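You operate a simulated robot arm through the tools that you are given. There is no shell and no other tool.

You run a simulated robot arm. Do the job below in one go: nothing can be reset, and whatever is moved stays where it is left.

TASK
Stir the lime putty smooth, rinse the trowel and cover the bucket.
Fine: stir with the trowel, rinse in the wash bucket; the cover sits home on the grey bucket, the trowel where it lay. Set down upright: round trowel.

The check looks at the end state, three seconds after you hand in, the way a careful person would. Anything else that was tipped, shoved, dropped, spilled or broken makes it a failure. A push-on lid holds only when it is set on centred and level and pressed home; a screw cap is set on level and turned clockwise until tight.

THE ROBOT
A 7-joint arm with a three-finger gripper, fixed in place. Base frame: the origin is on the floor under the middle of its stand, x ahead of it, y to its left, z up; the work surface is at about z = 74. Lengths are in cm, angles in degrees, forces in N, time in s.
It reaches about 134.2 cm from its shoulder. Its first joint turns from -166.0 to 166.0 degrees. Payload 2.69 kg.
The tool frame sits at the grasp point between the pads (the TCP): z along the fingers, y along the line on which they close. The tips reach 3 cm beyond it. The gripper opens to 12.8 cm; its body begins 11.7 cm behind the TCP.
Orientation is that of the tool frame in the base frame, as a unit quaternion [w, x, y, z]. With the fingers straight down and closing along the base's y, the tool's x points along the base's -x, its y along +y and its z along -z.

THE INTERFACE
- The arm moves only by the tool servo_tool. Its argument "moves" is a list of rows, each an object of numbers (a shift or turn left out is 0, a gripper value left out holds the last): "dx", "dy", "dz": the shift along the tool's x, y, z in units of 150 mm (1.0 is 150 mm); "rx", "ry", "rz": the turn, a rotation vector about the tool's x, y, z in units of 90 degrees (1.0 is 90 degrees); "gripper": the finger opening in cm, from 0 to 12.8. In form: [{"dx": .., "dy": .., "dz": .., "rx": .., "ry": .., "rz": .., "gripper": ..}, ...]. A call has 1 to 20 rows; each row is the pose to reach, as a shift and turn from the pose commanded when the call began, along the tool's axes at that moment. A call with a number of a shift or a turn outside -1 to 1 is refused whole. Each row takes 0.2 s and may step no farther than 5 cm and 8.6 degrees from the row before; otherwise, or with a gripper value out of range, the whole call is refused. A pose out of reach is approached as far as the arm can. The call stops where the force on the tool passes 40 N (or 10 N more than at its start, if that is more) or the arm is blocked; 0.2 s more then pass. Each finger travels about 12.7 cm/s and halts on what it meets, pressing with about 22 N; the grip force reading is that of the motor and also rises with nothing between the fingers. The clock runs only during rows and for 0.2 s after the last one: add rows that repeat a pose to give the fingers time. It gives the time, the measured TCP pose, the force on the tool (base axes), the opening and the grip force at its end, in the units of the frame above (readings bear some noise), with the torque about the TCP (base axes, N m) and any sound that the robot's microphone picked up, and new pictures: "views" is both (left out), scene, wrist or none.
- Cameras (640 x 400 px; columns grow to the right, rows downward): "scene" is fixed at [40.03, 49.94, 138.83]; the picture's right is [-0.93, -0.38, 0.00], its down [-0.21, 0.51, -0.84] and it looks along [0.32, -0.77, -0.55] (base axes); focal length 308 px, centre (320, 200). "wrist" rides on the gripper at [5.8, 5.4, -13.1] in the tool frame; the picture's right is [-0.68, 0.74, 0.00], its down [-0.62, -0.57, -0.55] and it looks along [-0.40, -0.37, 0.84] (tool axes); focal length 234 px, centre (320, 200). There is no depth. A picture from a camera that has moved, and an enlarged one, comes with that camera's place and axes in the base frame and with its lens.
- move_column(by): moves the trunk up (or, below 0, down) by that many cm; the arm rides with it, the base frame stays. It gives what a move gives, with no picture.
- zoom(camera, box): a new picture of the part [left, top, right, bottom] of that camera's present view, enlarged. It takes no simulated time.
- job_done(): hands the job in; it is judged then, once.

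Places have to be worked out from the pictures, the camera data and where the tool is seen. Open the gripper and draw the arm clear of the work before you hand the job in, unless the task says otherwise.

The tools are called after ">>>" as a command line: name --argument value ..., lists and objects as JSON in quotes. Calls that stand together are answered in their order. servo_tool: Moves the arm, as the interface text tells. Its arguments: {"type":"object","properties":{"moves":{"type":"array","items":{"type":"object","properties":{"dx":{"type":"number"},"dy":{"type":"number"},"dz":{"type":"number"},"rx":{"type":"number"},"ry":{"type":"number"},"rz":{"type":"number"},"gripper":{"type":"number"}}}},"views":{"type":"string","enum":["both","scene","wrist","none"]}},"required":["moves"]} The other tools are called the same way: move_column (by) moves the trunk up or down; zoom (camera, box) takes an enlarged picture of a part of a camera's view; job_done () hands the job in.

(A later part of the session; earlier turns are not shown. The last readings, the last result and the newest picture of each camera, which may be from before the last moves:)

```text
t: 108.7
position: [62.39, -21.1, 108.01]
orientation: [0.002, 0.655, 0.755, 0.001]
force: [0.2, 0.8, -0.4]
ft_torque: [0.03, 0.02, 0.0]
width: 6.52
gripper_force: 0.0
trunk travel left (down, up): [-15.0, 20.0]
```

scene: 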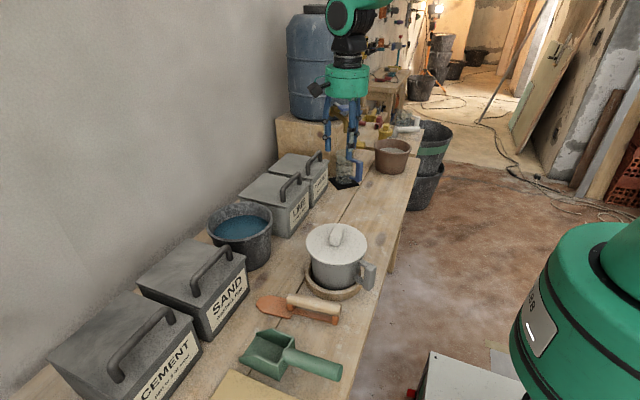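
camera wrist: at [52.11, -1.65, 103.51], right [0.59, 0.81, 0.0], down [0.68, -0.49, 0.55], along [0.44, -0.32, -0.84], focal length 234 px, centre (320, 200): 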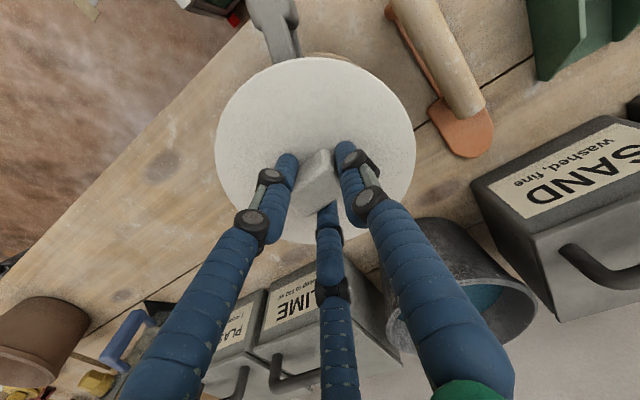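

The scene view of the covered bucket is now unobstructed. I'll zoom on it first, then tilt for the side view.

>>> zoom --camera "scene" --box '[290, 215, 390, 305]'

>>> servo_tool --moves '[{"ry": 0.08}, {"ry": 0.16}, {"ry": 0.24}, {"ry": 0.32}, {"ry": 0.4}, {"ry": 0.48}, {"ry": 0.56}, {"ry": 0.64}, {"ry": 0.72}, {"ry": 0.78}, {"ry": 0.78}]'

```text
4.44 times, centred on (340, 260) of scene
camera zoom: at [40.03, 49.94, 138.83], right [-0.93, -0.38, 0.0], down [-0.21, 0.51, -0.84], along [0.32, -0.77, -0.55], focal length 1369 px, centre (231, -67)
```

zoom: 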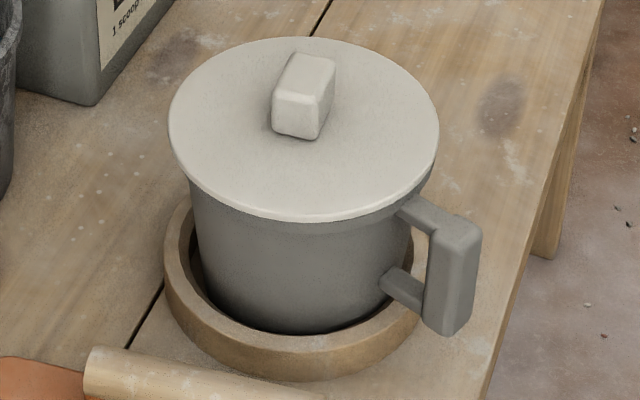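

```text
t: 111.1
position: [62.45, -21.15, 108.0]
orientation: [-0.433, 0.535, 0.62, 0.377]
force: [0.6, -0.3, -0.1]
ft_torque: [0.02, 0.01, 0.03]
width: 6.51
gripper_force: 0.1
trunk travel left (down, up): [-15.0, 20.0]
camera wrist: at [69.11, -30.59, 117.88], right [0.76, -0.12, -0.63], down [-0.45, -0.8, -0.39], along [-0.46, 0.59, -0.67], focal length 234 px, centre (320, 200)
```

scene: 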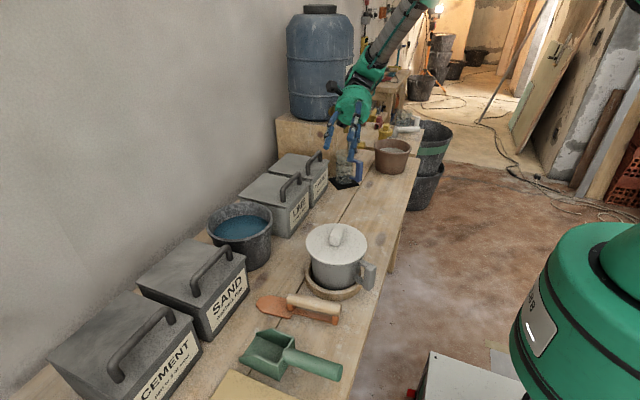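
wrist: 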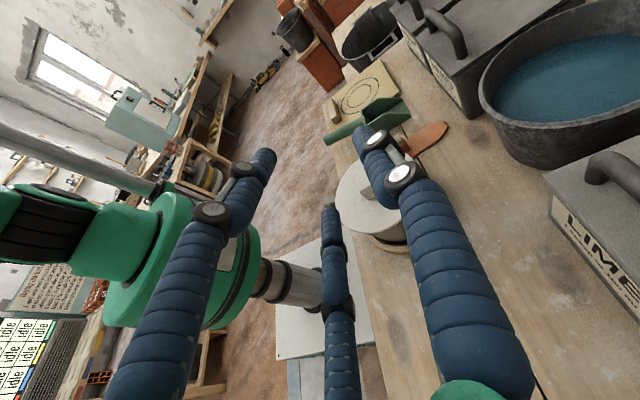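

The tilt is fine and the path below is clear of objects. I'll lower the hand in two steps so the camera views the rim at a shallow angle.

>>> servo_tool --moves '[{"dx": -0.2, "dz": 0.073}, {"dx": -0.4, "dz": 0.145}, {"dx": -0.6, "dz": 0.218}, {"dx": -0.75, "dz": 0.272}, {"dx": -0.75, "dz": 0.272}]'

>>> zoom --camera "wrist" --box '[260, 100, 420, 220]'

```text
t: 112.3
position: [62.55, -21.08, 95.9]
orientation: [-0.434, 0.535, 0.62, 0.377]
force: [0.8, -0.4, -0.1]
ft_torque: [0.04, 0.01, -0.01]
width: 6.48
gripper_force: 0.0
trunk travel left (down, up): [-15.0, 20.0]
camera wrist: at [69.16, -30.41, 105.82], right [0.76, -0.12, -0.63], down [-0.45, -0.8, -0.39], along [-0.46, 0.59, -0.67], focal length 234 px, centre (320, 200)
```

scene: 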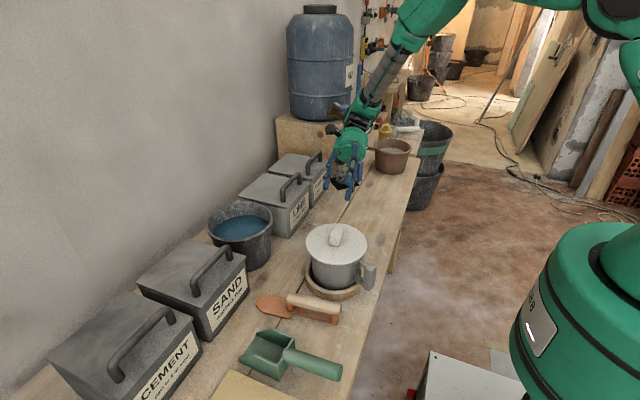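
wrist: 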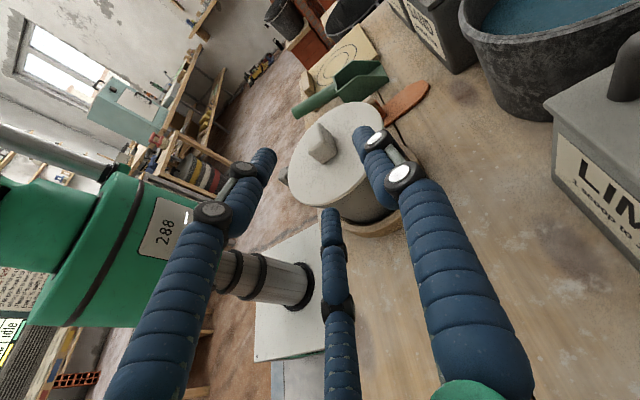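

```text
3.33 times, centred on (340, 160) of wrist
camera zoom: at [69.16, -30.41, 105.82], right [0.76, -0.12, -0.63], down [-0.45, -0.8, -0.39], along [-0.46, 0.59, -0.67], focal length 781 px, centre (253, 333)
```

zoom: 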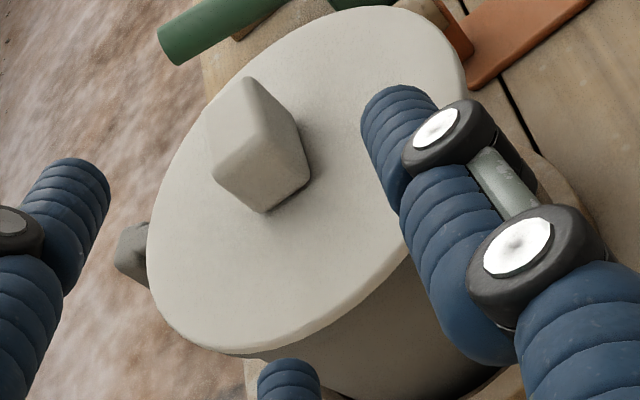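

I'll lower another 9 cm for a shallower view of the lid edge.

>>> servo_tool --moves '[{"dx": -0.2, "dz": 0.073}, {"dx": -0.4, "dz": 0.145}, {"dx": -0.57, "dz": 0.207}, {"dx": -0.57, "dz": 0.207}]' --views "wrist"

>>> zoom --camera "wrist" --box '[240, 40, 400, 160]'

>>> zoom --camera "wrist" --box '[270, 90, 330, 135]'

```text
t: 113.3
position: [62.81, -21.07, 87.18]
orientation: [-0.434, 0.534, 0.62, 0.377]
force: [0.6, 0.3, -0.3]
ft_torque: [0.03, 0.02, 0.0]
width: 6.51
gripper_force: 0.0
trunk travel left (down, up): [-15.0, 20.0]
camera wrist: at [69.33, -30.4, 96.87], right [0.76, -0.12, -0.63], down [-0.45, -0.8, -0.39], along [-0.46, 0.59, -0.67], focal length 234 px, centre (320, 200)
```

wrist: 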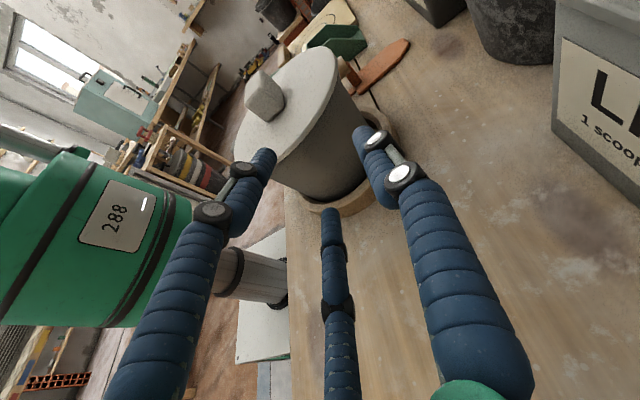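

```text
3.33 times, centred on (320, 100) of wrist
camera zoom: at [69.33, -30.4, 96.87], right [0.76, -0.12, -0.63], down [-0.45, -0.8, -0.39], along [-0.46, 0.59, -0.67], focal length 781 px, centre (320, 533)
```

zoom: 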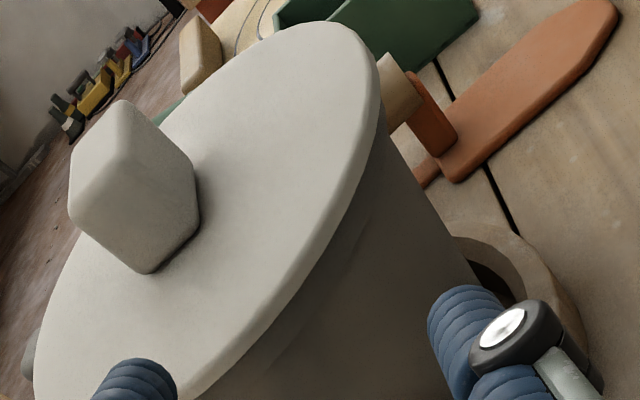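

```text
8.89 times, centred on (300, 112) of wrist
camera zoom: at [69.33, -30.4, 96.87], right [0.76, -0.12, -0.63], down [-0.45, -0.8, -0.39], along [-0.46, 0.59, -0.67], focal length 2082 px, centre (498, 978)
```

zoom: 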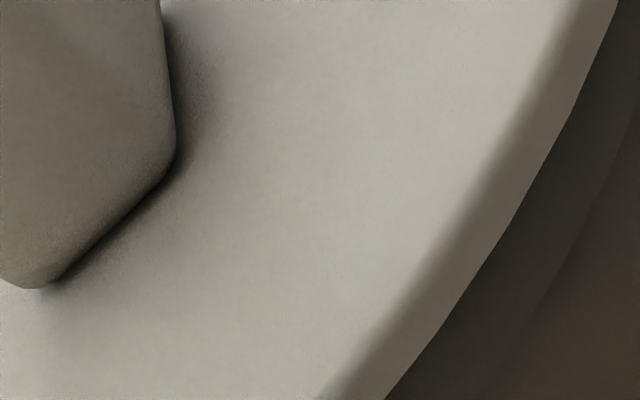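

The side view shows the lid sitting level. I'll zoom in on the right-hand silhouette, where the lid, rim lip and wall profile should show any gap.

>>> zoom --camera "wrist" --box '[322, 50, 362, 80]'

>>> zoom --camera "wrist" --box '[322, 75, 362, 105]'

>>> zoom --camera "wrist" --box '[230, 130, 300, 180]'

```text
13.33 times, centred on (342, 65) of wrist
camera zoom: at [69.33, -30.4, 96.87], right [0.76, -0.12, -0.63], down [-0.45, -0.8, -0.39], along [-0.46, 0.59, -0.67], focal length 3122 px, centre (27, 2000)
```

zoom: 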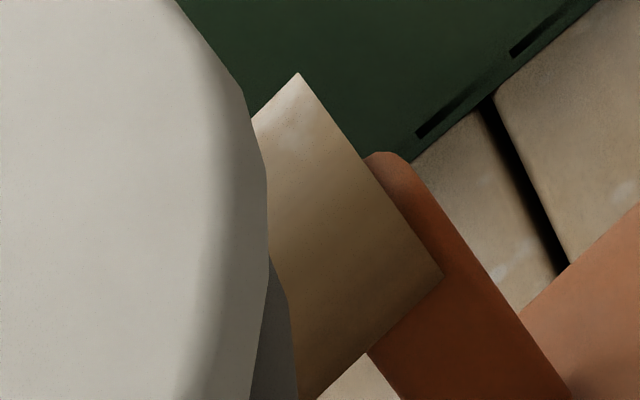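

```text
13.33 times, centred on (342, 90) of wrist
camera zoom: at [69.33, -30.4, 96.87], right [0.76, -0.12, -0.63], down [-0.45, -0.8, -0.39], along [-0.46, 0.59, -0.67], focal length 3122 px, centre (27, 1667)
```

zoom: 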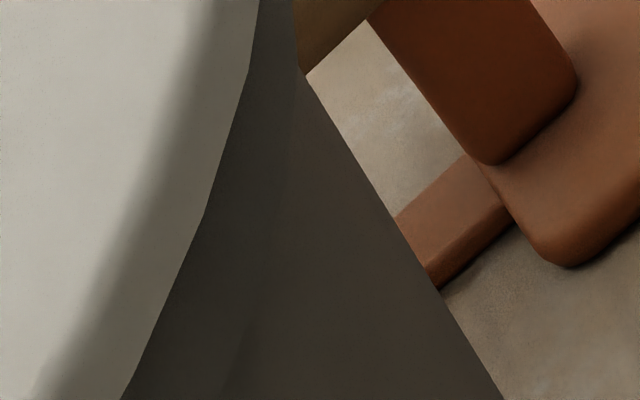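

```text
8.00 times, centred on (265, 155) of wrist
camera zoom: at [69.33, -30.4, 96.87], right [0.76, -0.12, -0.63], down [-0.45, -0.8, -0.39], along [-0.46, 0.59, -0.67], focal length 1873 px, centre (760, 560)
```

zoom: 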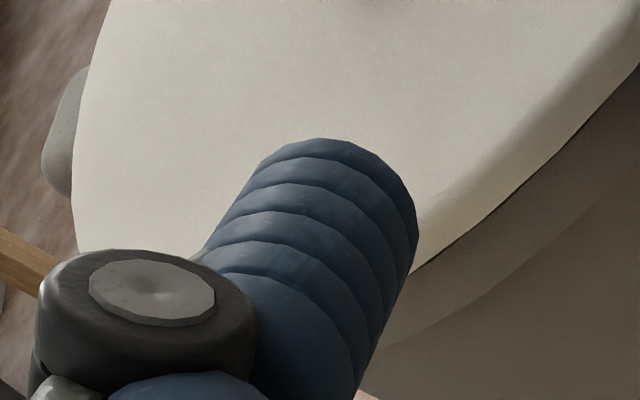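

A thin dark line shows under the lid edge here, so I'll zoom in on that part to see whether it is a real gap or just a contact shadow.

>>> zoom --camera "wrist" --box '[280, 146, 300, 161]'

>>> zoom --camera "wrist" --box '[312, 90, 336, 108]'

```text
16.00 times, centred on (290, 154) of wrist
camera zoom: at [69.33, -30.4, 96.87], right [0.76, -0.12, -0.63], down [-0.45, -0.8, -0.39], along [-0.46, 0.59, -0.67], focal length 3747 px, centre (800, 944)
```

zoom: 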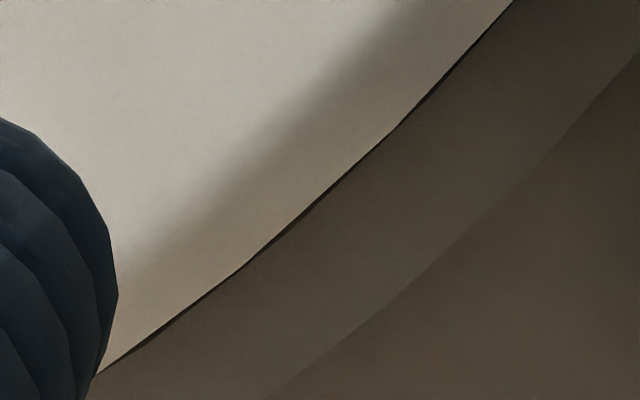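

```text
16.00 times, centred on (324, 99) of wrist
camera zoom: at [69.33, -30.4, 96.87], right [0.76, -0.12, -0.63], down [-0.45, -0.8, -0.39], along [-0.46, 0.59, -0.67], focal length 3747 px, centre (256, 1816)
```

zoom: 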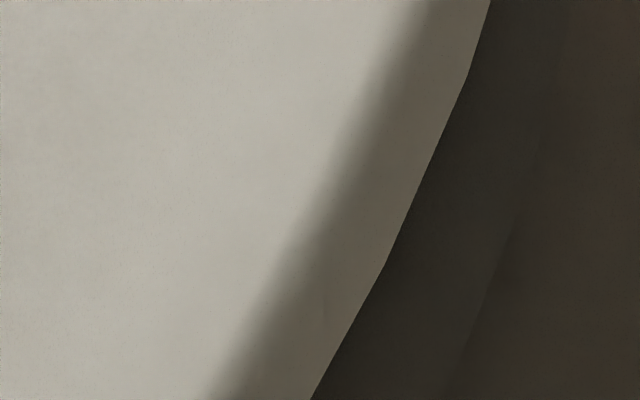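

The edges suggest the gap is larger on one side, so the lid may be slightly tilted (−x side high). I'll close the fingers to clear the camera's view and inspect the left (−x) side.

>>> servo_tool --moves '[{"gripper": 3}, {"gripper": 0}, {"gripper": 0}, {"gripper": 0}]' --views "wrist"

>>> zoom --camera "wrist" --box '[220, 30, 380, 210]'

>>> zoom --camera "wrist" --box '[226, 140, 266, 170]'

>>> zoom --camera "wrist" --box '[250, 150, 290, 180]'

```text
t: 114.3
position: [62.73, -21.09, 86.94]
orientation: [-0.433, 0.535, 0.619, 0.378]
force: [-0.2, 0.3, 1.0]
ft_torque: [-0.04, 0.02, 0.03]
width: 0.22
gripper_force: 21.9
trunk travel left (down, up): [-15.0, 20.0]
camera wrist: at [69.3, -30.39, 96.9], right [0.76, -0.12, -0.63], down [-0.45, -0.8, -0.39], along [-0.46, 0.59, -0.67], focal length 234 px, centre (320, 200)
```

wrist: 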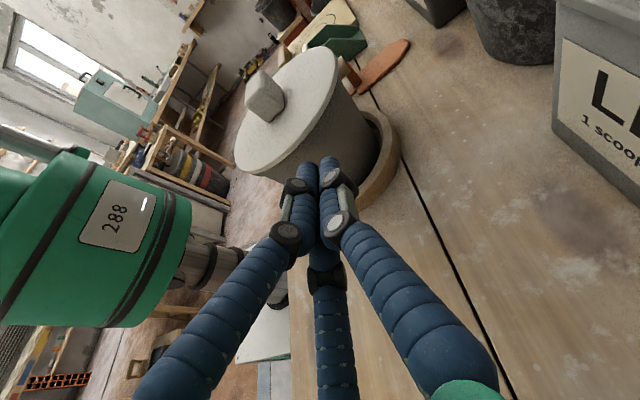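

```text
2.22 times, centred on (300, 120) of wrist
camera zoom: at [69.3, -30.39, 96.9], right [0.76, -0.12, -0.63], down [-0.45, -0.8, -0.39], along [-0.46, 0.59, -0.67], focal length 520 px, centre (364, 378)
```

zoom: 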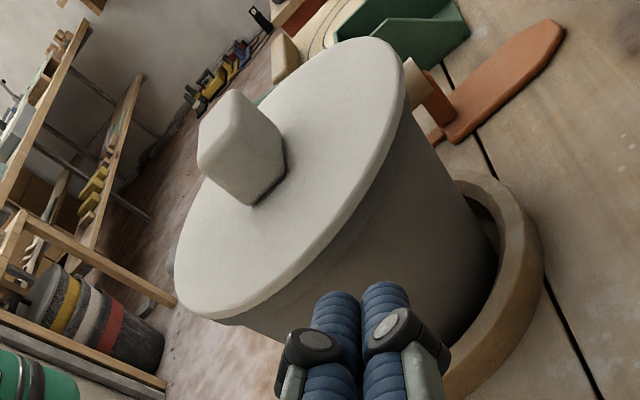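

```text
13.33 times, centred on (246, 155) of wrist
camera zoom: at [69.3, -30.39, 96.9], right [0.76, -0.12, -0.63], down [-0.45, -0.8, -0.39], along [-0.46, 0.59, -0.67], focal length 3122 px, centre (1307, 800)
```

zoom: 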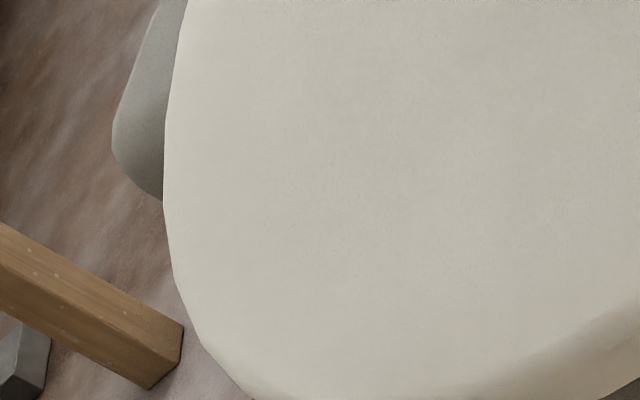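

```text
13.33 times, centred on (270, 165) of wrist
camera zoom: at [69.3, -30.39, 96.9], right [0.76, -0.12, -0.63], down [-0.45, -0.8, -0.39], along [-0.46, 0.59, -0.67], focal length 3122 px, centre (987, 667)
```

zoom: 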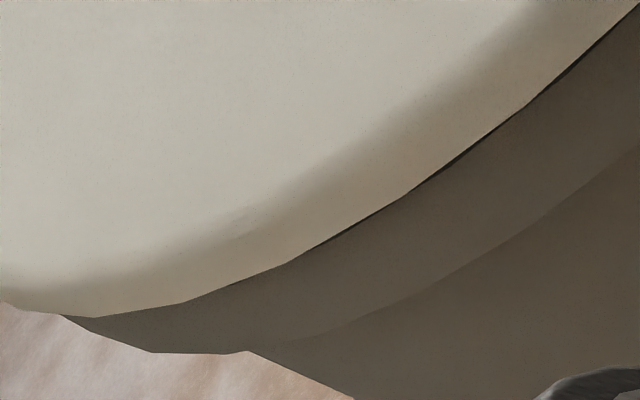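

The lid sits level to within about a degree with roughly 3 mm still to go, so it needs a firmer, better-centred press. I'll retrace: raise, untilt and unyaw.

>>> servo_tool --moves '[{"dx": 0.2, "dz": -0.073}, {"dx": 0.4, "dz": -0.145}, {"dx": 0.6, "dz": -0.218}, {"dx": 0.8, "dz": -0.29}, {"dx": 0.95, "dz": -0.345}, {"dx": 0.95, "dz": -0.345, "gripper": 6.5}]' --views "none"

>>> servo_tool --moves '[{"dx": 0.15, "dz": -0.054, "gripper": 6.5}, {"dx": 0.3, "dz": -0.109, "ry": -0.08}, {"dx": 0.3, "dz": -0.109, "ry": -0.16}, {"dx": 0.3, "dz": -0.109, "ry": -0.24}, {"dx": 0.3, "dz": -0.109, "ry": -0.32}, {"dx": 0.3, "dz": -0.109, "ry": -0.4}, {"dx": 0.3, "dz": -0.109, "ry": -0.48}, {"dx": 0.3, "dz": -0.109, "ry": -0.56}, {"dx": 0.3, "dz": -0.109, "ry": -0.64}, {"dx": 0.3, "dz": -0.109, "ry": -0.72}, {"dx": 0.3, "dz": -0.109, "ry": -0.778}, {"dx": 0.3, "dz": -0.109, "ry": -0.778}]' --views "none"

>>> servo_tool --moves '[{"rz": -0.08}, {"rz": -0.17}, {"rz": -0.26}, {"rz": -0.35}, {"rz": -0.44}, {"rz": -0.53}, {"rz": -0.62}, {"rz": -0.71}, {"rz": -0.8}, {"rz": -0.89}, {"rz": -0.98}, {"rz": -0.98}]' --views "scene"

```text
t: 115.7
position: [62.51, -21.09, 101.93]
orientation: [-0.433, 0.536, 0.62, 0.377]
force: [0.2, -0.3, -0.5]
ft_torque: [-0.02, 0.0, -0.06]
width: 6.51
gripper_force: 0.1
trunk travel left (down, up): [-15.0, 20.0]
```

```text
t: 118.3
position: [62.45, -20.96, 106.92]
orientation: [0.002, 0.654, 0.757, 0.002]
force: [0.3, 0.3, 0.2]
ft_torque: [-0.02, -0.03, 0.01]
width: 6.5
gripper_force: 0.0
trunk travel left (down, up): [-15.0, 20.0]
```

```text
t: 120.9
position: [62.54, -21.1, 107.0]
orientation: [0.002, -0.056, 0.998, 0.0]
force: [0.1, 0.6, 0.8]
ft_torque: [0.03, -0.01, -0.04]
width: 6.49
gripper_force: 0.1
trunk travel left (down, up): [-15.0, 20.0]
```

scene: 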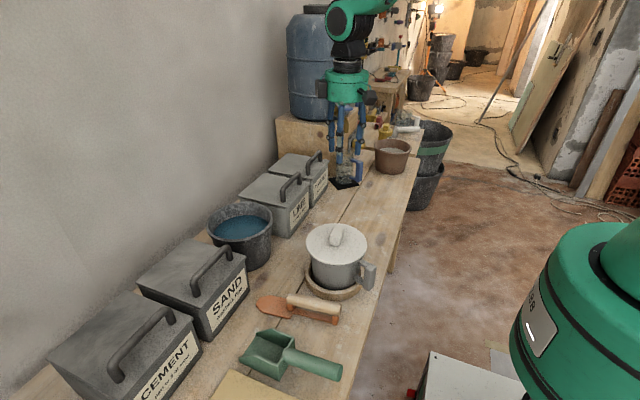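

Now back over the lid at the aligned pose.

>>> servo_tool --moves '[{"dx": 0.04, "dy": 0.25, "ry": 0.0025}, {"dx": 0.08, "dy": 0.5, "ry": 0.0025}, {"dx": 0.12, "dy": 0.75, "ry": 0.0025}, {"dx": 0.155, "dy": 0.98, "ry": 0.0025}, {"dx": 0.155, "dy": 0.98, "dz": 0.3, "ry": 0.0025}, {"dx": 0.155, "dy": 0.98, "dz": 0.6, "ry": 0.0025}, {"dx": 0.155, "dy": 0.98, "dz": 0.66, "ry": 0.0025}, {"dx": 0.155, "dy": 0.98, "dz": 0.66, "ry": 0.0025}]'

>>> zoom --camera "wrist" --box '[200, 40, 440, 260]'

```text
t: 122.7
position: [58.51, -6.97, 96.95]
orientation: [0.0, -0.056, 0.998, 0.0]
force: [-0.3, 0.5, 0.6]
ft_torque: [0.02, -0.04, 0.01]
width: 6.52
gripper_force: 0.1
trunk travel left (down, up): [-15.0, 20.0]
camera wrist: at [52.15, -2.16, 109.9], right [0.59, 0.81, 0.0], down [0.68, -0.49, 0.55], along [0.44, -0.32, -0.84], focal length 234 px, centre (320, 200)
```

scene: 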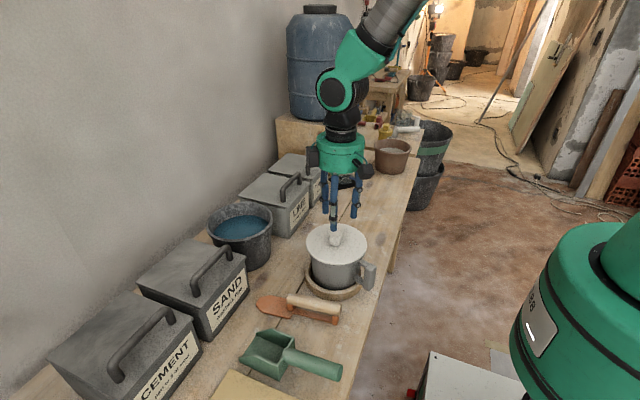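
wrist: 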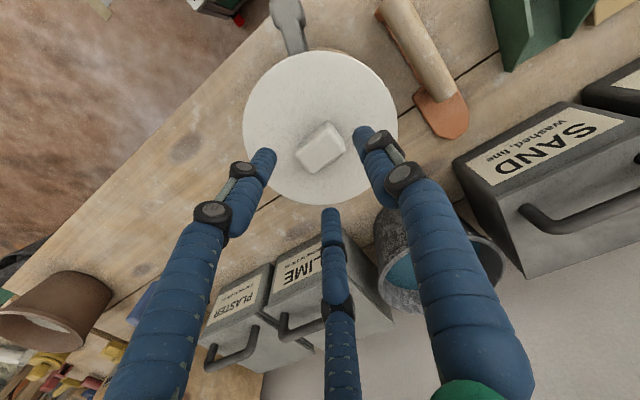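

```text
1.82 times, centred on (320, 150) of wrist
camera zoom: at [52.15, -2.16, 109.9], right [0.59, 0.81, 0.0], down [0.68, -0.49, 0.55], along [0.44, -0.32, -0.84], focal length 426 px, centre (320, 291)
```

zoom: 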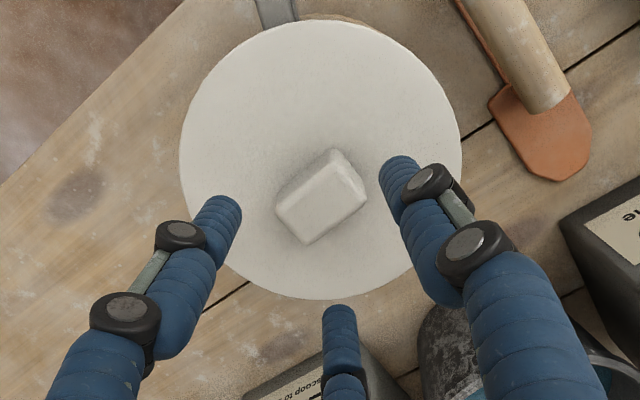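

I'll correct by (−0.2, +0.5) cm to the aligned pose, descend so the tips are just above the plate, and re-grip the knob low down.

>>> servo_tool --moves '[{"dx": 0.0094, "dy": 0.0353, "gripper": 6.0}, {"dx": 0.0094, "dy": 0.0353, "dz": 0.15, "gripper": 6.0}, {"dx": 0.0094, "dy": 0.0353, "dz": 0.3, "gripper": 6.0}, {"dx": 0.0094, "dy": 0.0353, "dz": 0.4, "gripper": 6.0}, {"dx": 0.0094, "dy": 0.0353, "dz": 0.43, "gripper": 6.0}, {"dx": 0.0094, "dy": 0.0353, "dz": 0.43, "gripper": 4.5}, {"dx": 0.0094, "dy": 0.0353, "dz": 0.43, "gripper": 3.6}, {"dx": 0.0094, "dy": 0.0353, "dz": 0.43, "gripper": 2}, {"dx": 0.0094, "dy": 0.0353, "dz": 0.43, "gripper": 1}, {"dx": 0.0094, "dy": 0.0353, "dz": 0.43, "gripper": 1}]'

>>> zoom --camera "scene" --box '[300, 210, 380, 280]'

```text
t: 124.9
position: [58.37, -6.22, 90.46]
orientation: [-0.001, -0.056, 0.998, 0.0]
force: [1.2, 0.4, 0.6]
ft_torque: [-0.03, -0.03, 0.03]
width: 3.33
gripper_force: 17.6
trunk travel left (down, up): [-15.0, 20.0]
camera wrist: at [51.84, -1.46, 103.45], right [0.59, 0.81, 0.0], down [0.68, -0.49, 0.55], along [0.44, -0.32, -0.84], focal length 234 px, centre (320, 200)
```

scene: 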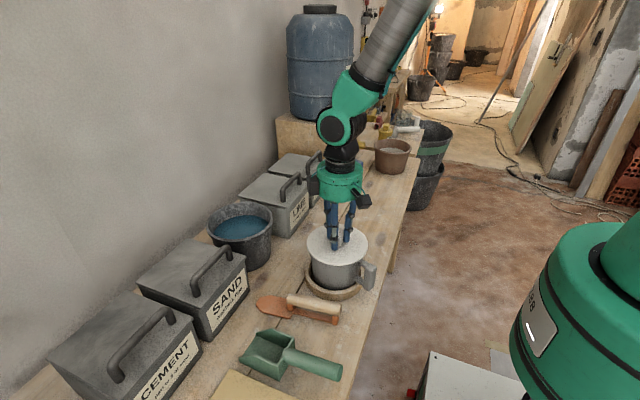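
wrist: 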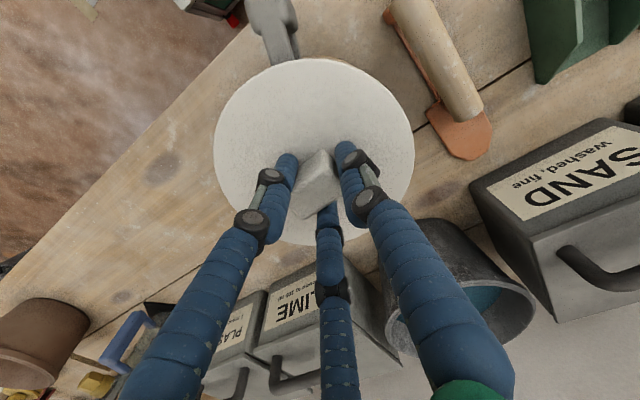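

```text
5.71 times, centred on (340, 245) of scene
camera zoom: at [40.03, 49.94, 138.83], right [-0.93, -0.38, 0.0], down [-0.21, 0.51, -0.84], along [0.32, -0.77, -0.55], focal length 1760 px, centre (206, -57)
```

zoom: 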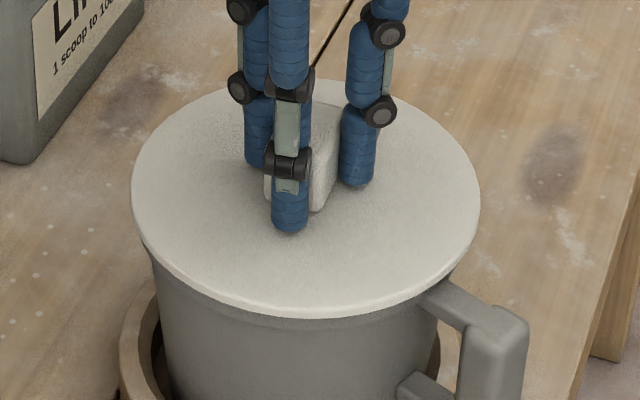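

The lid is gripped but sits about 0.14 cm toward −x and slightly +y of centre. I'll slide it by (+0.11, −0.19) and recheck.

>>> servo_tool --moves '[{"dx": -0.003, "dy": -0.007, "dz": -0.008, "gripper": 1}, {"dx": -0.0059, "dy": -0.0134, "dz": -0.008, "gripper": 1}, {"dx": -0.0059, "dy": -0.0134, "dz": 0.0, "gripper": 1}, {"dx": -0.0059, "dy": -0.0134, "dz": 0.0, "gripper": 1}]' --views "scene"

>>> zoom --camera "scene" --box '[300, 210, 380, 280]'

>>> zoom --camera "scene" --box '[315, 250, 365, 275]'

```text
t: 125.9
position: [58.43, -6.44, 90.61]
orientation: [0.0, -0.056, 0.998, 0.0]
force: [-0.5, -0.2, -1.8]
ft_torque: [0.0, -0.01, 0.04]
width: 3.32
gripper_force: 17.2
trunk travel left (down, up): [-15.0, 20.0]
```

scene: 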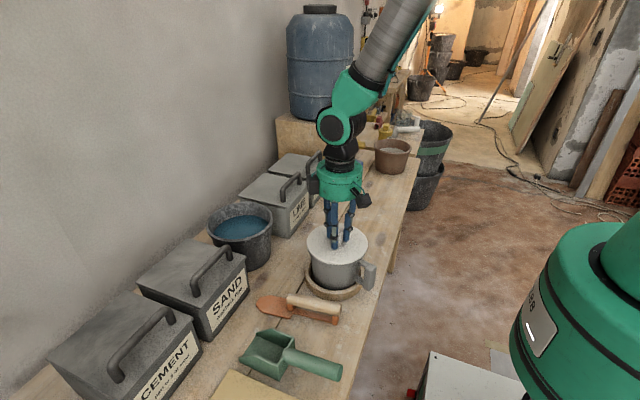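

```text
5.71 times, centred on (340, 245) of scene
camera zoom: at [40.03, 49.94, 138.83], right [-0.93, -0.38, 0.0], down [-0.21, 0.51, -0.84], along [0.32, -0.77, -0.55], focal length 1760 px, centre (206, -57)
```

zoom: 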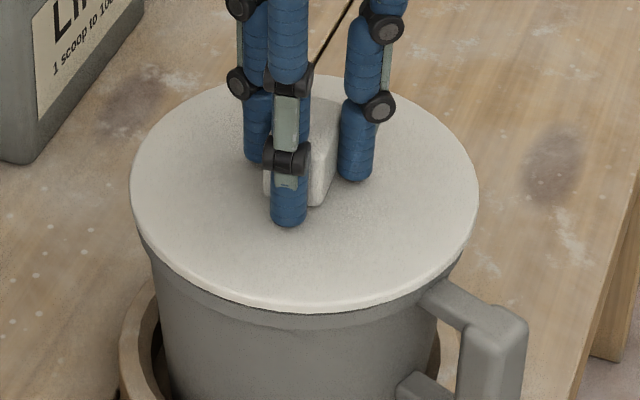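

```text
12.80 times, centred on (340, 262) of scene
camera zoom: at [40.03, 49.94, 138.83], right [-0.93, -0.38, 0.0], down [-0.21, 0.51, -0.84], along [0.32, -0.77, -0.55], focal length 3943 px, centre (64, -600)
```

zoom: 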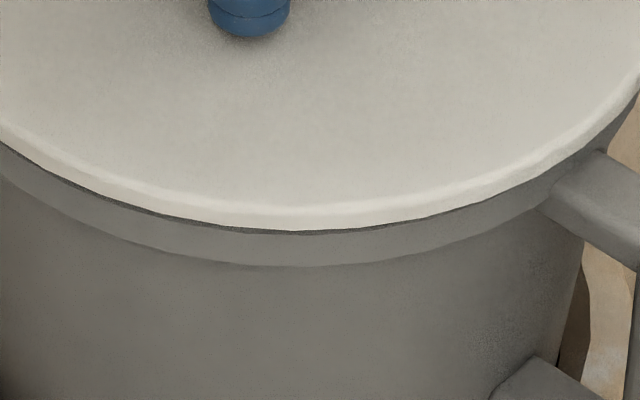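

Now nearly centred. I'll loosen slightly, lower until the tips rest on the plate, and re-grip so I can press through the plate while holding the knob.

>>> servo_tool --moves '[{"dx": -0.003, "dz": 0.004, "gripper": 1}, {"dx": -0.003, "dz": 0.004, "gripper": 3.7}, {"dx": -0.003, "dz": 0.004, "gripper": 3.7}, {"dx": -0.003, "dz": 0.015, "gripper": 3.7}, {"dx": -0.003, "dz": 0.025, "gripper": 3.7}, {"dx": -0.003, "dz": 0.025, "gripper": 3.7}]' --views "none"

>>> servo_tool --moves '[{"dz": 0.003, "gripper": 3.7}, {"dz": 0.005, "gripper": 3.7}, {"dz": 0.005, "gripper": 3.7}]' --views "none"

```text
t: 127.3
position: [58.55, -6.35, 90.11]
orientation: [-0.001, -0.056, 0.998, 0.0]
force: [1.4, 0.1, 0.0]
ft_torque: [0.02, 0.0, 0.01]
width: 3.7
gripper_force: 0.0
trunk travel left (down, up): [-15.0, 20.0]
```

```text
t: 128.1
position: [58.51, -6.31, 90.15]
orientation: [0.0, -0.055, 0.998, 0.0]
force: [-0.8, 0.2, -0.4]
ft_torque: [0.0, 0.0, 0.0]
width: 3.68
gripper_force: 0.1
trunk travel left (down, up): [-15.0, 20.0]
```

Not quite touching yet; I'll lower a little more until there's a light contact.

>>> servo_tool --moves '[{"dz": 0.003, "gripper": 3.7}, {"dz": 0.005, "gripper": 3.7}, {"dz": 0.005, "gripper": 3.7}]' --views "none"

>>> servo_tool --moves '[{"dz": 0.002, "gripper": 3.7}, {"dz": 0.004, "gripper": 3.7}, {"dz": 0.004, "gripper": 3.7}]' --views "none"

```text
t: 128.9
position: [58.65, -6.41, 90.12]
orientation: [0.0, -0.056, 0.998, 0.0]
force: [-1.5, 0.7, 3.9]
ft_torque: [0.03, 0.01, -0.01]
width: 3.69
gripper_force: 0.0
trunk travel left (down, up): [-15.0, 20.0]
```

```text
t: 129.7
position: [58.61, -6.42, 90.0]
orientation: [0.0, -0.056, 0.998, 0.0]
force: [1.2, 3.3, 14.0]
ft_torque: [0.13, -0.01, -0.01]
width: 3.69
gripper_force: 0.2
trunk travel left (down, up): [-15.0, 20.0]
```

The tips are on the plate at 14 N. Now I'll grip the knob and increase the press in small steps with −x compensation.

>>> servo_tool --moves '[{"gripper": 3}, {"gripper": 1}, {"gripper": 1}, {"dx": 0.002, "dz": 0.003, "gripper": 1}, {"dx": 0.002, "dz": 0.003, "gripper": 1}]' --views "none"

>>> servo_tool --moves '[{"dx": 0.001, "dz": 0.002, "gripper": 1}, {"dx": 0.002, "dz": 0.003, "gripper": 1}, {"dx": 0.002, "dz": 0.003, "gripper": 1}]' --views "scene"

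>>> zoom --camera "scene" --box '[300, 210, 380, 280]'

>>> zoom --camera "scene" --box '[315, 250, 365, 275]'

```text
t: 130.9
position: [58.54, -6.44, 90.08]
orientation: [0.001, -0.056, 0.998, 0.0]
force: [2.0, -5.3, 30.0]
ft_torque: [-0.47, -0.05, 0.02]
width: 3.32
gripper_force: 22.5
trunk travel left (down, up): [-15.0, 20.0]
```

```text
t: 131.7
position: [58.61, -6.45, 90.08]
orientation: [0.002, -0.057, 0.998, 0.0]
force: [-3.2, 0.0, 14.0]
ft_torque: [0.08, 0.4, 0.06]
width: 3.3
gripper_force: 22.1
trunk travel left (down, up): [-15.0, 20.0]
stopped in row 3: the force on the tool passed its limit at 42 N (the readings are from after the stop); the commanded pose is now the measured one
```

scene: 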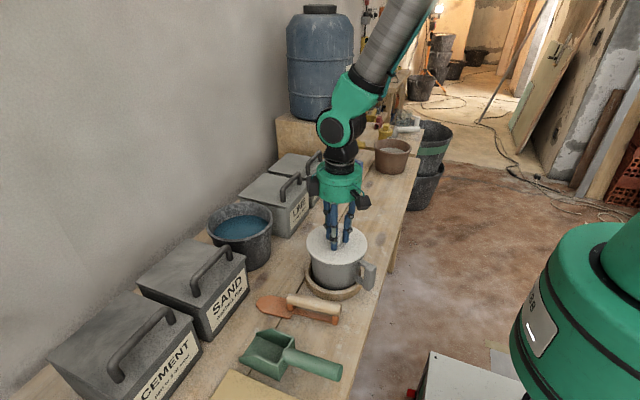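

```text
5.71 times, centred on (340, 245) of scene
camera zoom: at [40.03, 49.94, 138.83], right [-0.93, -0.38, 0.0], down [-0.21, 0.51, -0.84], along [0.32, -0.77, -0.55], focal length 1760 px, centre (206, -57)
```

zoom: 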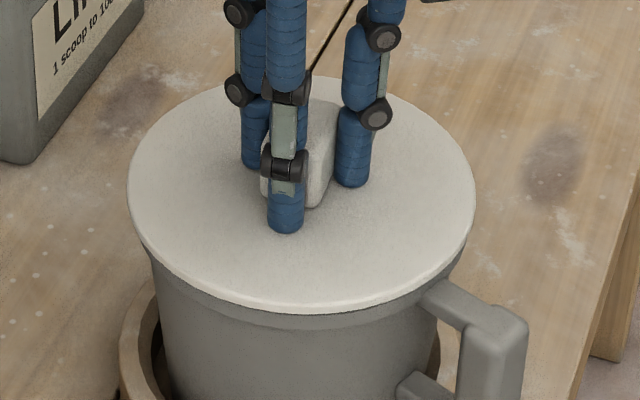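

```text
12.80 times, centred on (340, 262) of scene
camera zoom: at [40.03, 49.94, 138.83], right [-0.93, -0.38, 0.0], down [-0.21, 0.51, -0.84], along [0.32, -0.77, -0.55], focal length 3943 px, centre (64, -600)
```

zoom: 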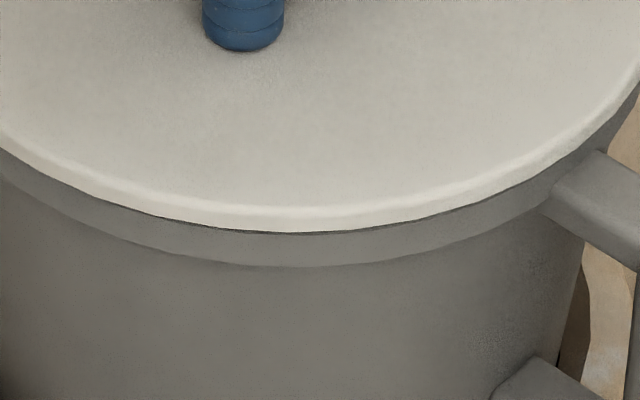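

The rim has a bevelled outer edge that accounts for the sliver I saw, so the plate appears to be on the rim top. It's now centred within 0.05 cm and was pressed to 42 N. I'll test whether it holds with a tiny 0.2 cm lift while gripped.

>>> servo_tool --moves '[{"dz": -0.006, "gripper": 1}, {"dz": -0.014, "gripper": 1}, {"dz": -0.02, "gripper": 1}, {"dz": -0.02, "gripper": 1}]' --views "scene"

>>> zoom --camera "scene" --box '[315, 250, 365, 275]'

```text
t: 132.7
position: [58.62, -6.5, 90.4]
orientation: [0.001, -0.057, 0.998, 0.0]
force: [0.1, -0.4, -0.8]
ft_torque: [0.01, 0.01, 0.02]
width: 3.29
gripper_force: 22.2
trunk travel left (down, up): [-15.0, 20.0]
```

scene: 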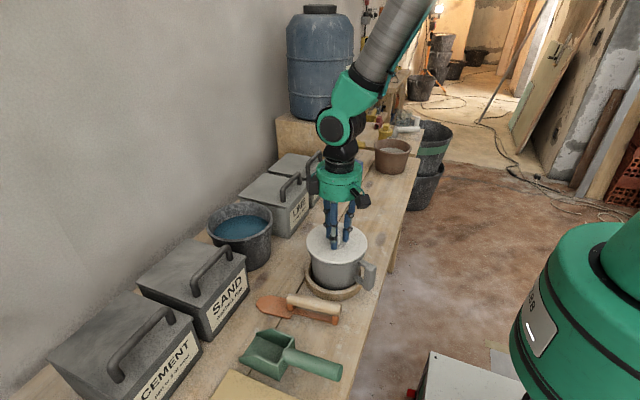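

```text
12.80 times, centred on (340, 262) of scene
camera zoom: at [40.03, 49.94, 138.83], right [-0.93, -0.38, 0.0], down [-0.21, 0.51, -0.84], along [0.32, -0.77, -0.55], focal length 3943 px, centre (64, -600)
```

zoom: 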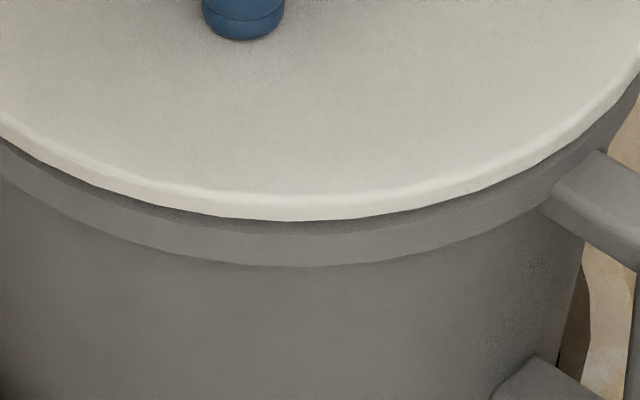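

The lid lifts freely, so it behaves as a drop-in cover resting on the rim. To be thorough I'll set it back centred and press somewhat harder in small, controlled increments to see if it moves any further.

>>> servo_tool --moves '[{"dx": 0.001, "dz": 0.01, "gripper": 1}, {"dx": 0.002, "dz": 0.018, "gripper": 1}, {"dx": 0.003, "dz": 0.021, "gripper": 1}, {"dx": 0.003, "dz": 0.021, "gripper": 1}]' --views "none"

>>> servo_tool --moves '[{"dx": 0.001, "dz": 0.002, "gripper": 1}, {"dx": 0.001, "dz": 0.002, "gripper": 1}]' --views "none"

```text
t: 133.7
position: [58.56, -6.48, 90.14]
orientation: [0.002, -0.057, 0.998, 0.0]
force: [-1.4, -2.4, 17.5]
ft_torque: [-0.12, 0.27, -0.04]
width: 3.29
gripper_force: 21.8
trunk travel left (down, up): [-15.0, 20.0]
```

```text
t: 134.3
position: [58.58, -6.43, 90.04]
orientation: [0.002, -0.057, 0.998, 0.001]
force: [4.0, -5.0, 24.4]
ft_torque: [-0.49, 0.1, 0.09]
width: 3.29
gripper_force: 21.8
trunk travel left (down, up): [-15.0, 20.0]
```

24 N now and stable. I'll continue to step up.

>>> servo_tool --moves '[{"dx": 0.001, "dz": 0.0025, "gripper": 1}, {"dx": 0.001, "dz": 0.0025, "gripper": 1}]' --views "none"

>>> servo_tool --moves '[{"dx": 0.001, "dz": 0.0015, "gripper": 1}, {"dx": 0.001, "dz": 0.0015, "gripper": 1}]' --views "none"

>>> servo_tool --moves '[{"dx": 0.001, "dz": 0.002, "gripper": 1}, {"dx": 0.001, "dz": 0.002, "gripper": 1}]' --views "none"

```text
t: 134.9
position: [58.6, -6.52, 90.1]
orientation: [0.002, -0.056, 0.998, 0.001]
force: [6.1, -1.0, 35.2]
ft_torque: [0.11, -0.03, 0.0]
width: 3.34
gripper_force: 21.9
trunk travel left (down, up): [-15.0, 20.0]
```

```text
t: 135.6
position: [58.53, -6.6, 90.16]
orientation: [0.004, -0.057, 0.998, -0.001]
force: [-5.5, 1.0, 16.7]
ft_torque: [0.15, 0.65, 0.07]
width: 3.31
gripper_force: 22.1
trunk travel left (down, up): [-15.0, 20.0]
stopped in row 2: the force on the tool passed its limit at 48 N (the readings are from after the stop); the commanded pose is now the measured one
```

```text
t: 136.2
position: [58.62, -6.52, 90.16]
orientation: [0.004, -0.056, 0.998, -0.001]
force: [-4.5, 1.4, 26.1]
ft_torque: [-0.04, 0.58, 0.02]
width: 3.34
gripper_force: 21.6
trunk travel left (down, up): [-15.0, 20.0]
```

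The lid doesn't travel any further under 48 N, so it is at its stop on the rim. I'll relieve the load, straighten the small hand tilt, and check the lid's centring before releasing.

>>> servo_tool --moves '[{"dz": -0.006, "ry": 0.003, "gripper": 1}, {"dz": -0.012, "ry": 0.005, "gripper": 1}, {"dz": -0.012, "ry": 0.005, "gripper": 1}]' --views "scene"

>>> zoom --camera "scene" --box '[300, 210, 380, 280]'

>>> zoom --camera "scene" --box '[315, 250, 365, 275]'

```text
t: 137.0
position: [58.48, -6.47, 89.97]
orientation: [-0.002, -0.057, 0.998, 0.0]
force: [1.2, -0.4, 3.2]
ft_torque: [-0.02, -0.27, 0.0]
width: 3.32
gripper_force: 21.7
trunk travel left (down, up): [-15.0, 20.0]
```

scene: 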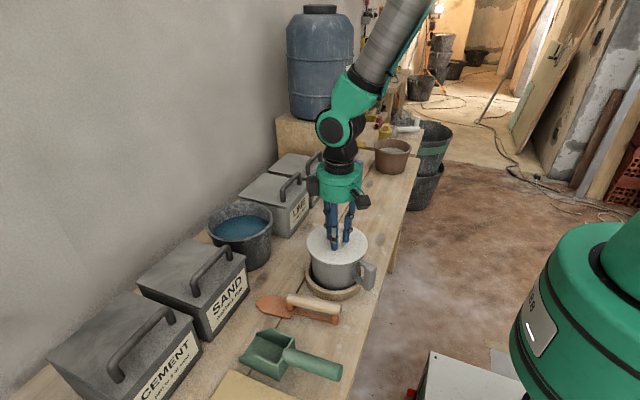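

```text
5.71 times, centred on (340, 245) of scene
camera zoom: at [40.03, 49.94, 138.83], right [-0.93, -0.38, 0.0], down [-0.21, 0.51, -0.84], along [0.32, -0.77, -0.55], focal length 1760 px, centre (206, -57)
```

zoom: 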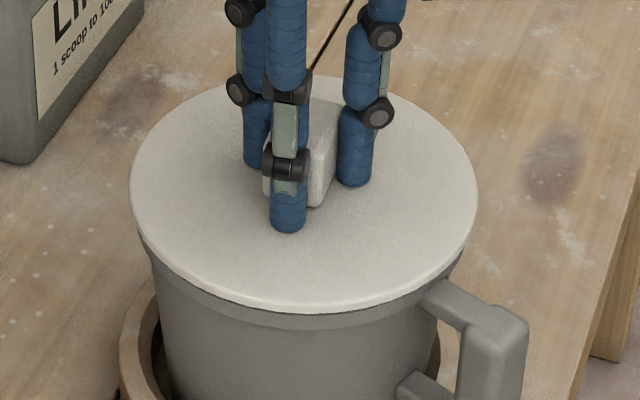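

```text
12.80 times, centred on (340, 262) of scene
camera zoom: at [40.03, 49.94, 138.83], right [-0.93, -0.38, 0.0], down [-0.21, 0.51, -0.84], along [0.32, -0.77, -0.55], focal length 3943 px, centre (64, -600)
```

zoom: 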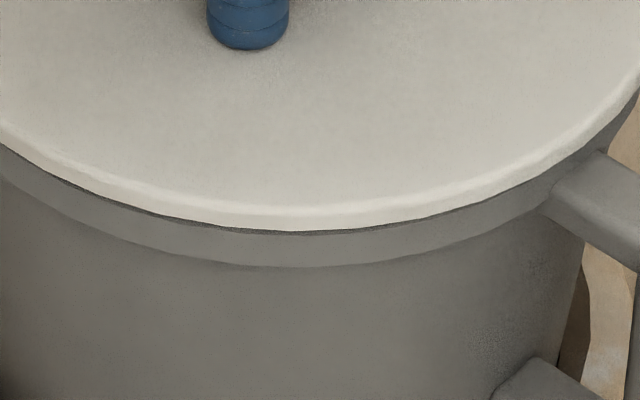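

The lid is centred within about 0.03 cm. To confirm its locating plug really is inside the mouth, I'll unload it slightly and try a gentle sideways nudge, watching for lateral resistance.

>>> servo_tool --moves '[{"dz": -0.007, "gripper": 1}, {"dx": 0.007, "dz": -0.007, "gripper": 1}, {"dx": 0.0133, "dz": -0.007, "gripper": 1}, {"dx": 0.0133, "dz": -0.007, "gripper": 1}]' --views "none"

>>> servo_tool --moves '[{"dx": 0.005, "gripper": 1}, {"dx": 0.01, "gripper": 1}, {"dx": 0.01, "gripper": 1}]' --views "scene"

>>> zoom --camera "scene" --box '[300, 210, 380, 280]'

```text
t: 138.0
position: [58.41, -6.51, 90.31]
orientation: [-0.002, -0.056, 0.998, 0.0]
force: [-0.2, 0.2, -0.5]
ft_torque: [0.03, -0.02, 0.0]
width: 3.32
gripper_force: 22.4
trunk travel left (down, up): [-15.0, 20.0]
```

```text
t: 138.8
position: [58.2, -6.53, 90.26]
orientation: [-0.001, -0.057, 0.998, 0.001]
force: [1.2, 0.8, -1.1]
ft_torque: [-0.01, 0.0, -0.02]
width: 3.32
gripper_force: 22.1
trunk travel left (down, up): [-15.0, 20.0]
```

scene: 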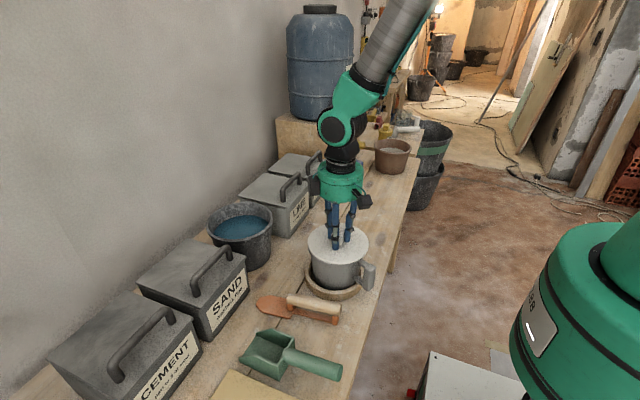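

```text
5.71 times, centred on (340, 245) of scene
camera zoom: at [40.03, 49.94, 138.83], right [-0.93, -0.38, 0.0], down [-0.21, 0.51, -0.84], along [0.32, -0.77, -0.55], focal length 1760 px, centre (206, -57)
```

zoom: 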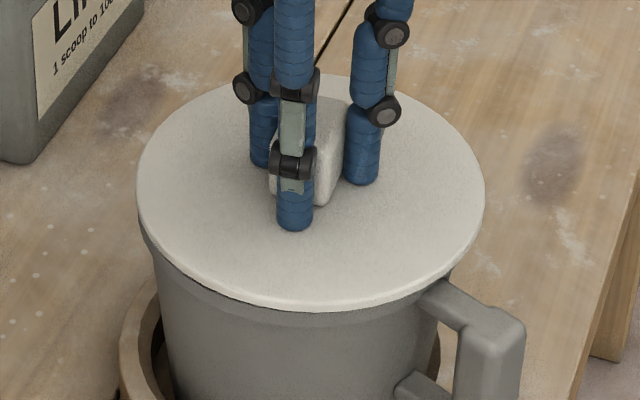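

The lid moved 0.33 cm with only about 1 N of resistance. I'll check whether the bucket moved along with it.

>>> zoom --camera "scene" --box '[290, 215, 390, 305]'

>>> zoom --camera "scene" --box '[300, 235, 330, 275]'

>>> zoom --camera "scene" --box '[350, 235, 380, 275]'

```text
4.44 times, centred on (340, 260) of scene
camera zoom: at [40.03, 49.94, 138.83], right [-0.93, -0.38, 0.0], down [-0.21, 0.51, -0.84], along [0.32, -0.77, -0.55], focal length 1369 px, centre (231, -67)
```

zoom: 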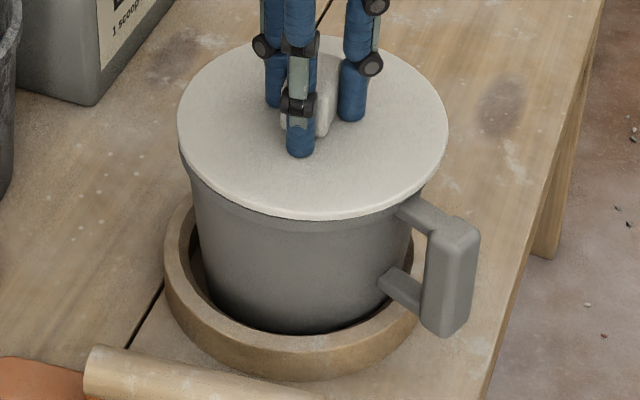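

```text
10.00 times, centred on (315, 255) of scene
camera zoom: at [40.03, 49.94, 138.83], right [-0.93, -0.38, 0.0], down [-0.21, 0.51, -0.84], along [0.32, -0.77, -0.55], focal length 3080 px, centre (370, -350)
```

zoom: 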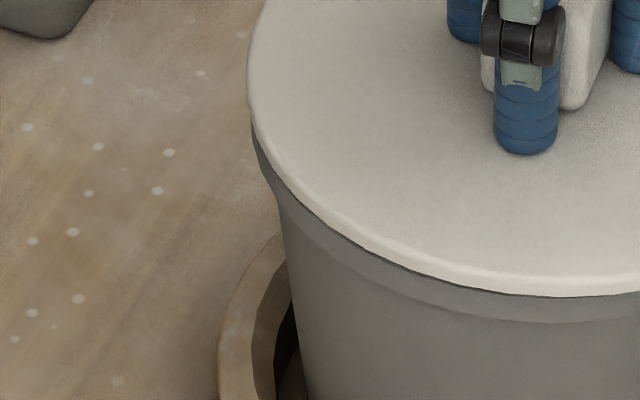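

```text
10.00 times, centred on (365, 255) of scene
camera zoom: at [40.03, 49.94, 138.83], right [-0.93, -0.38, 0.0], down [-0.21, 0.51, -0.84], along [0.32, -0.77, -0.55], focal length 3080 px, centre (-130, -350)
```

zoom: 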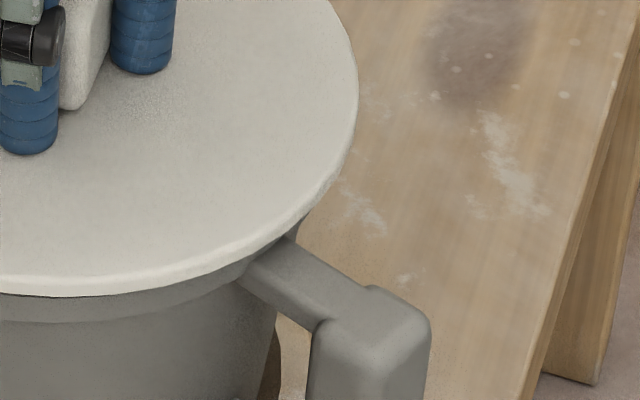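

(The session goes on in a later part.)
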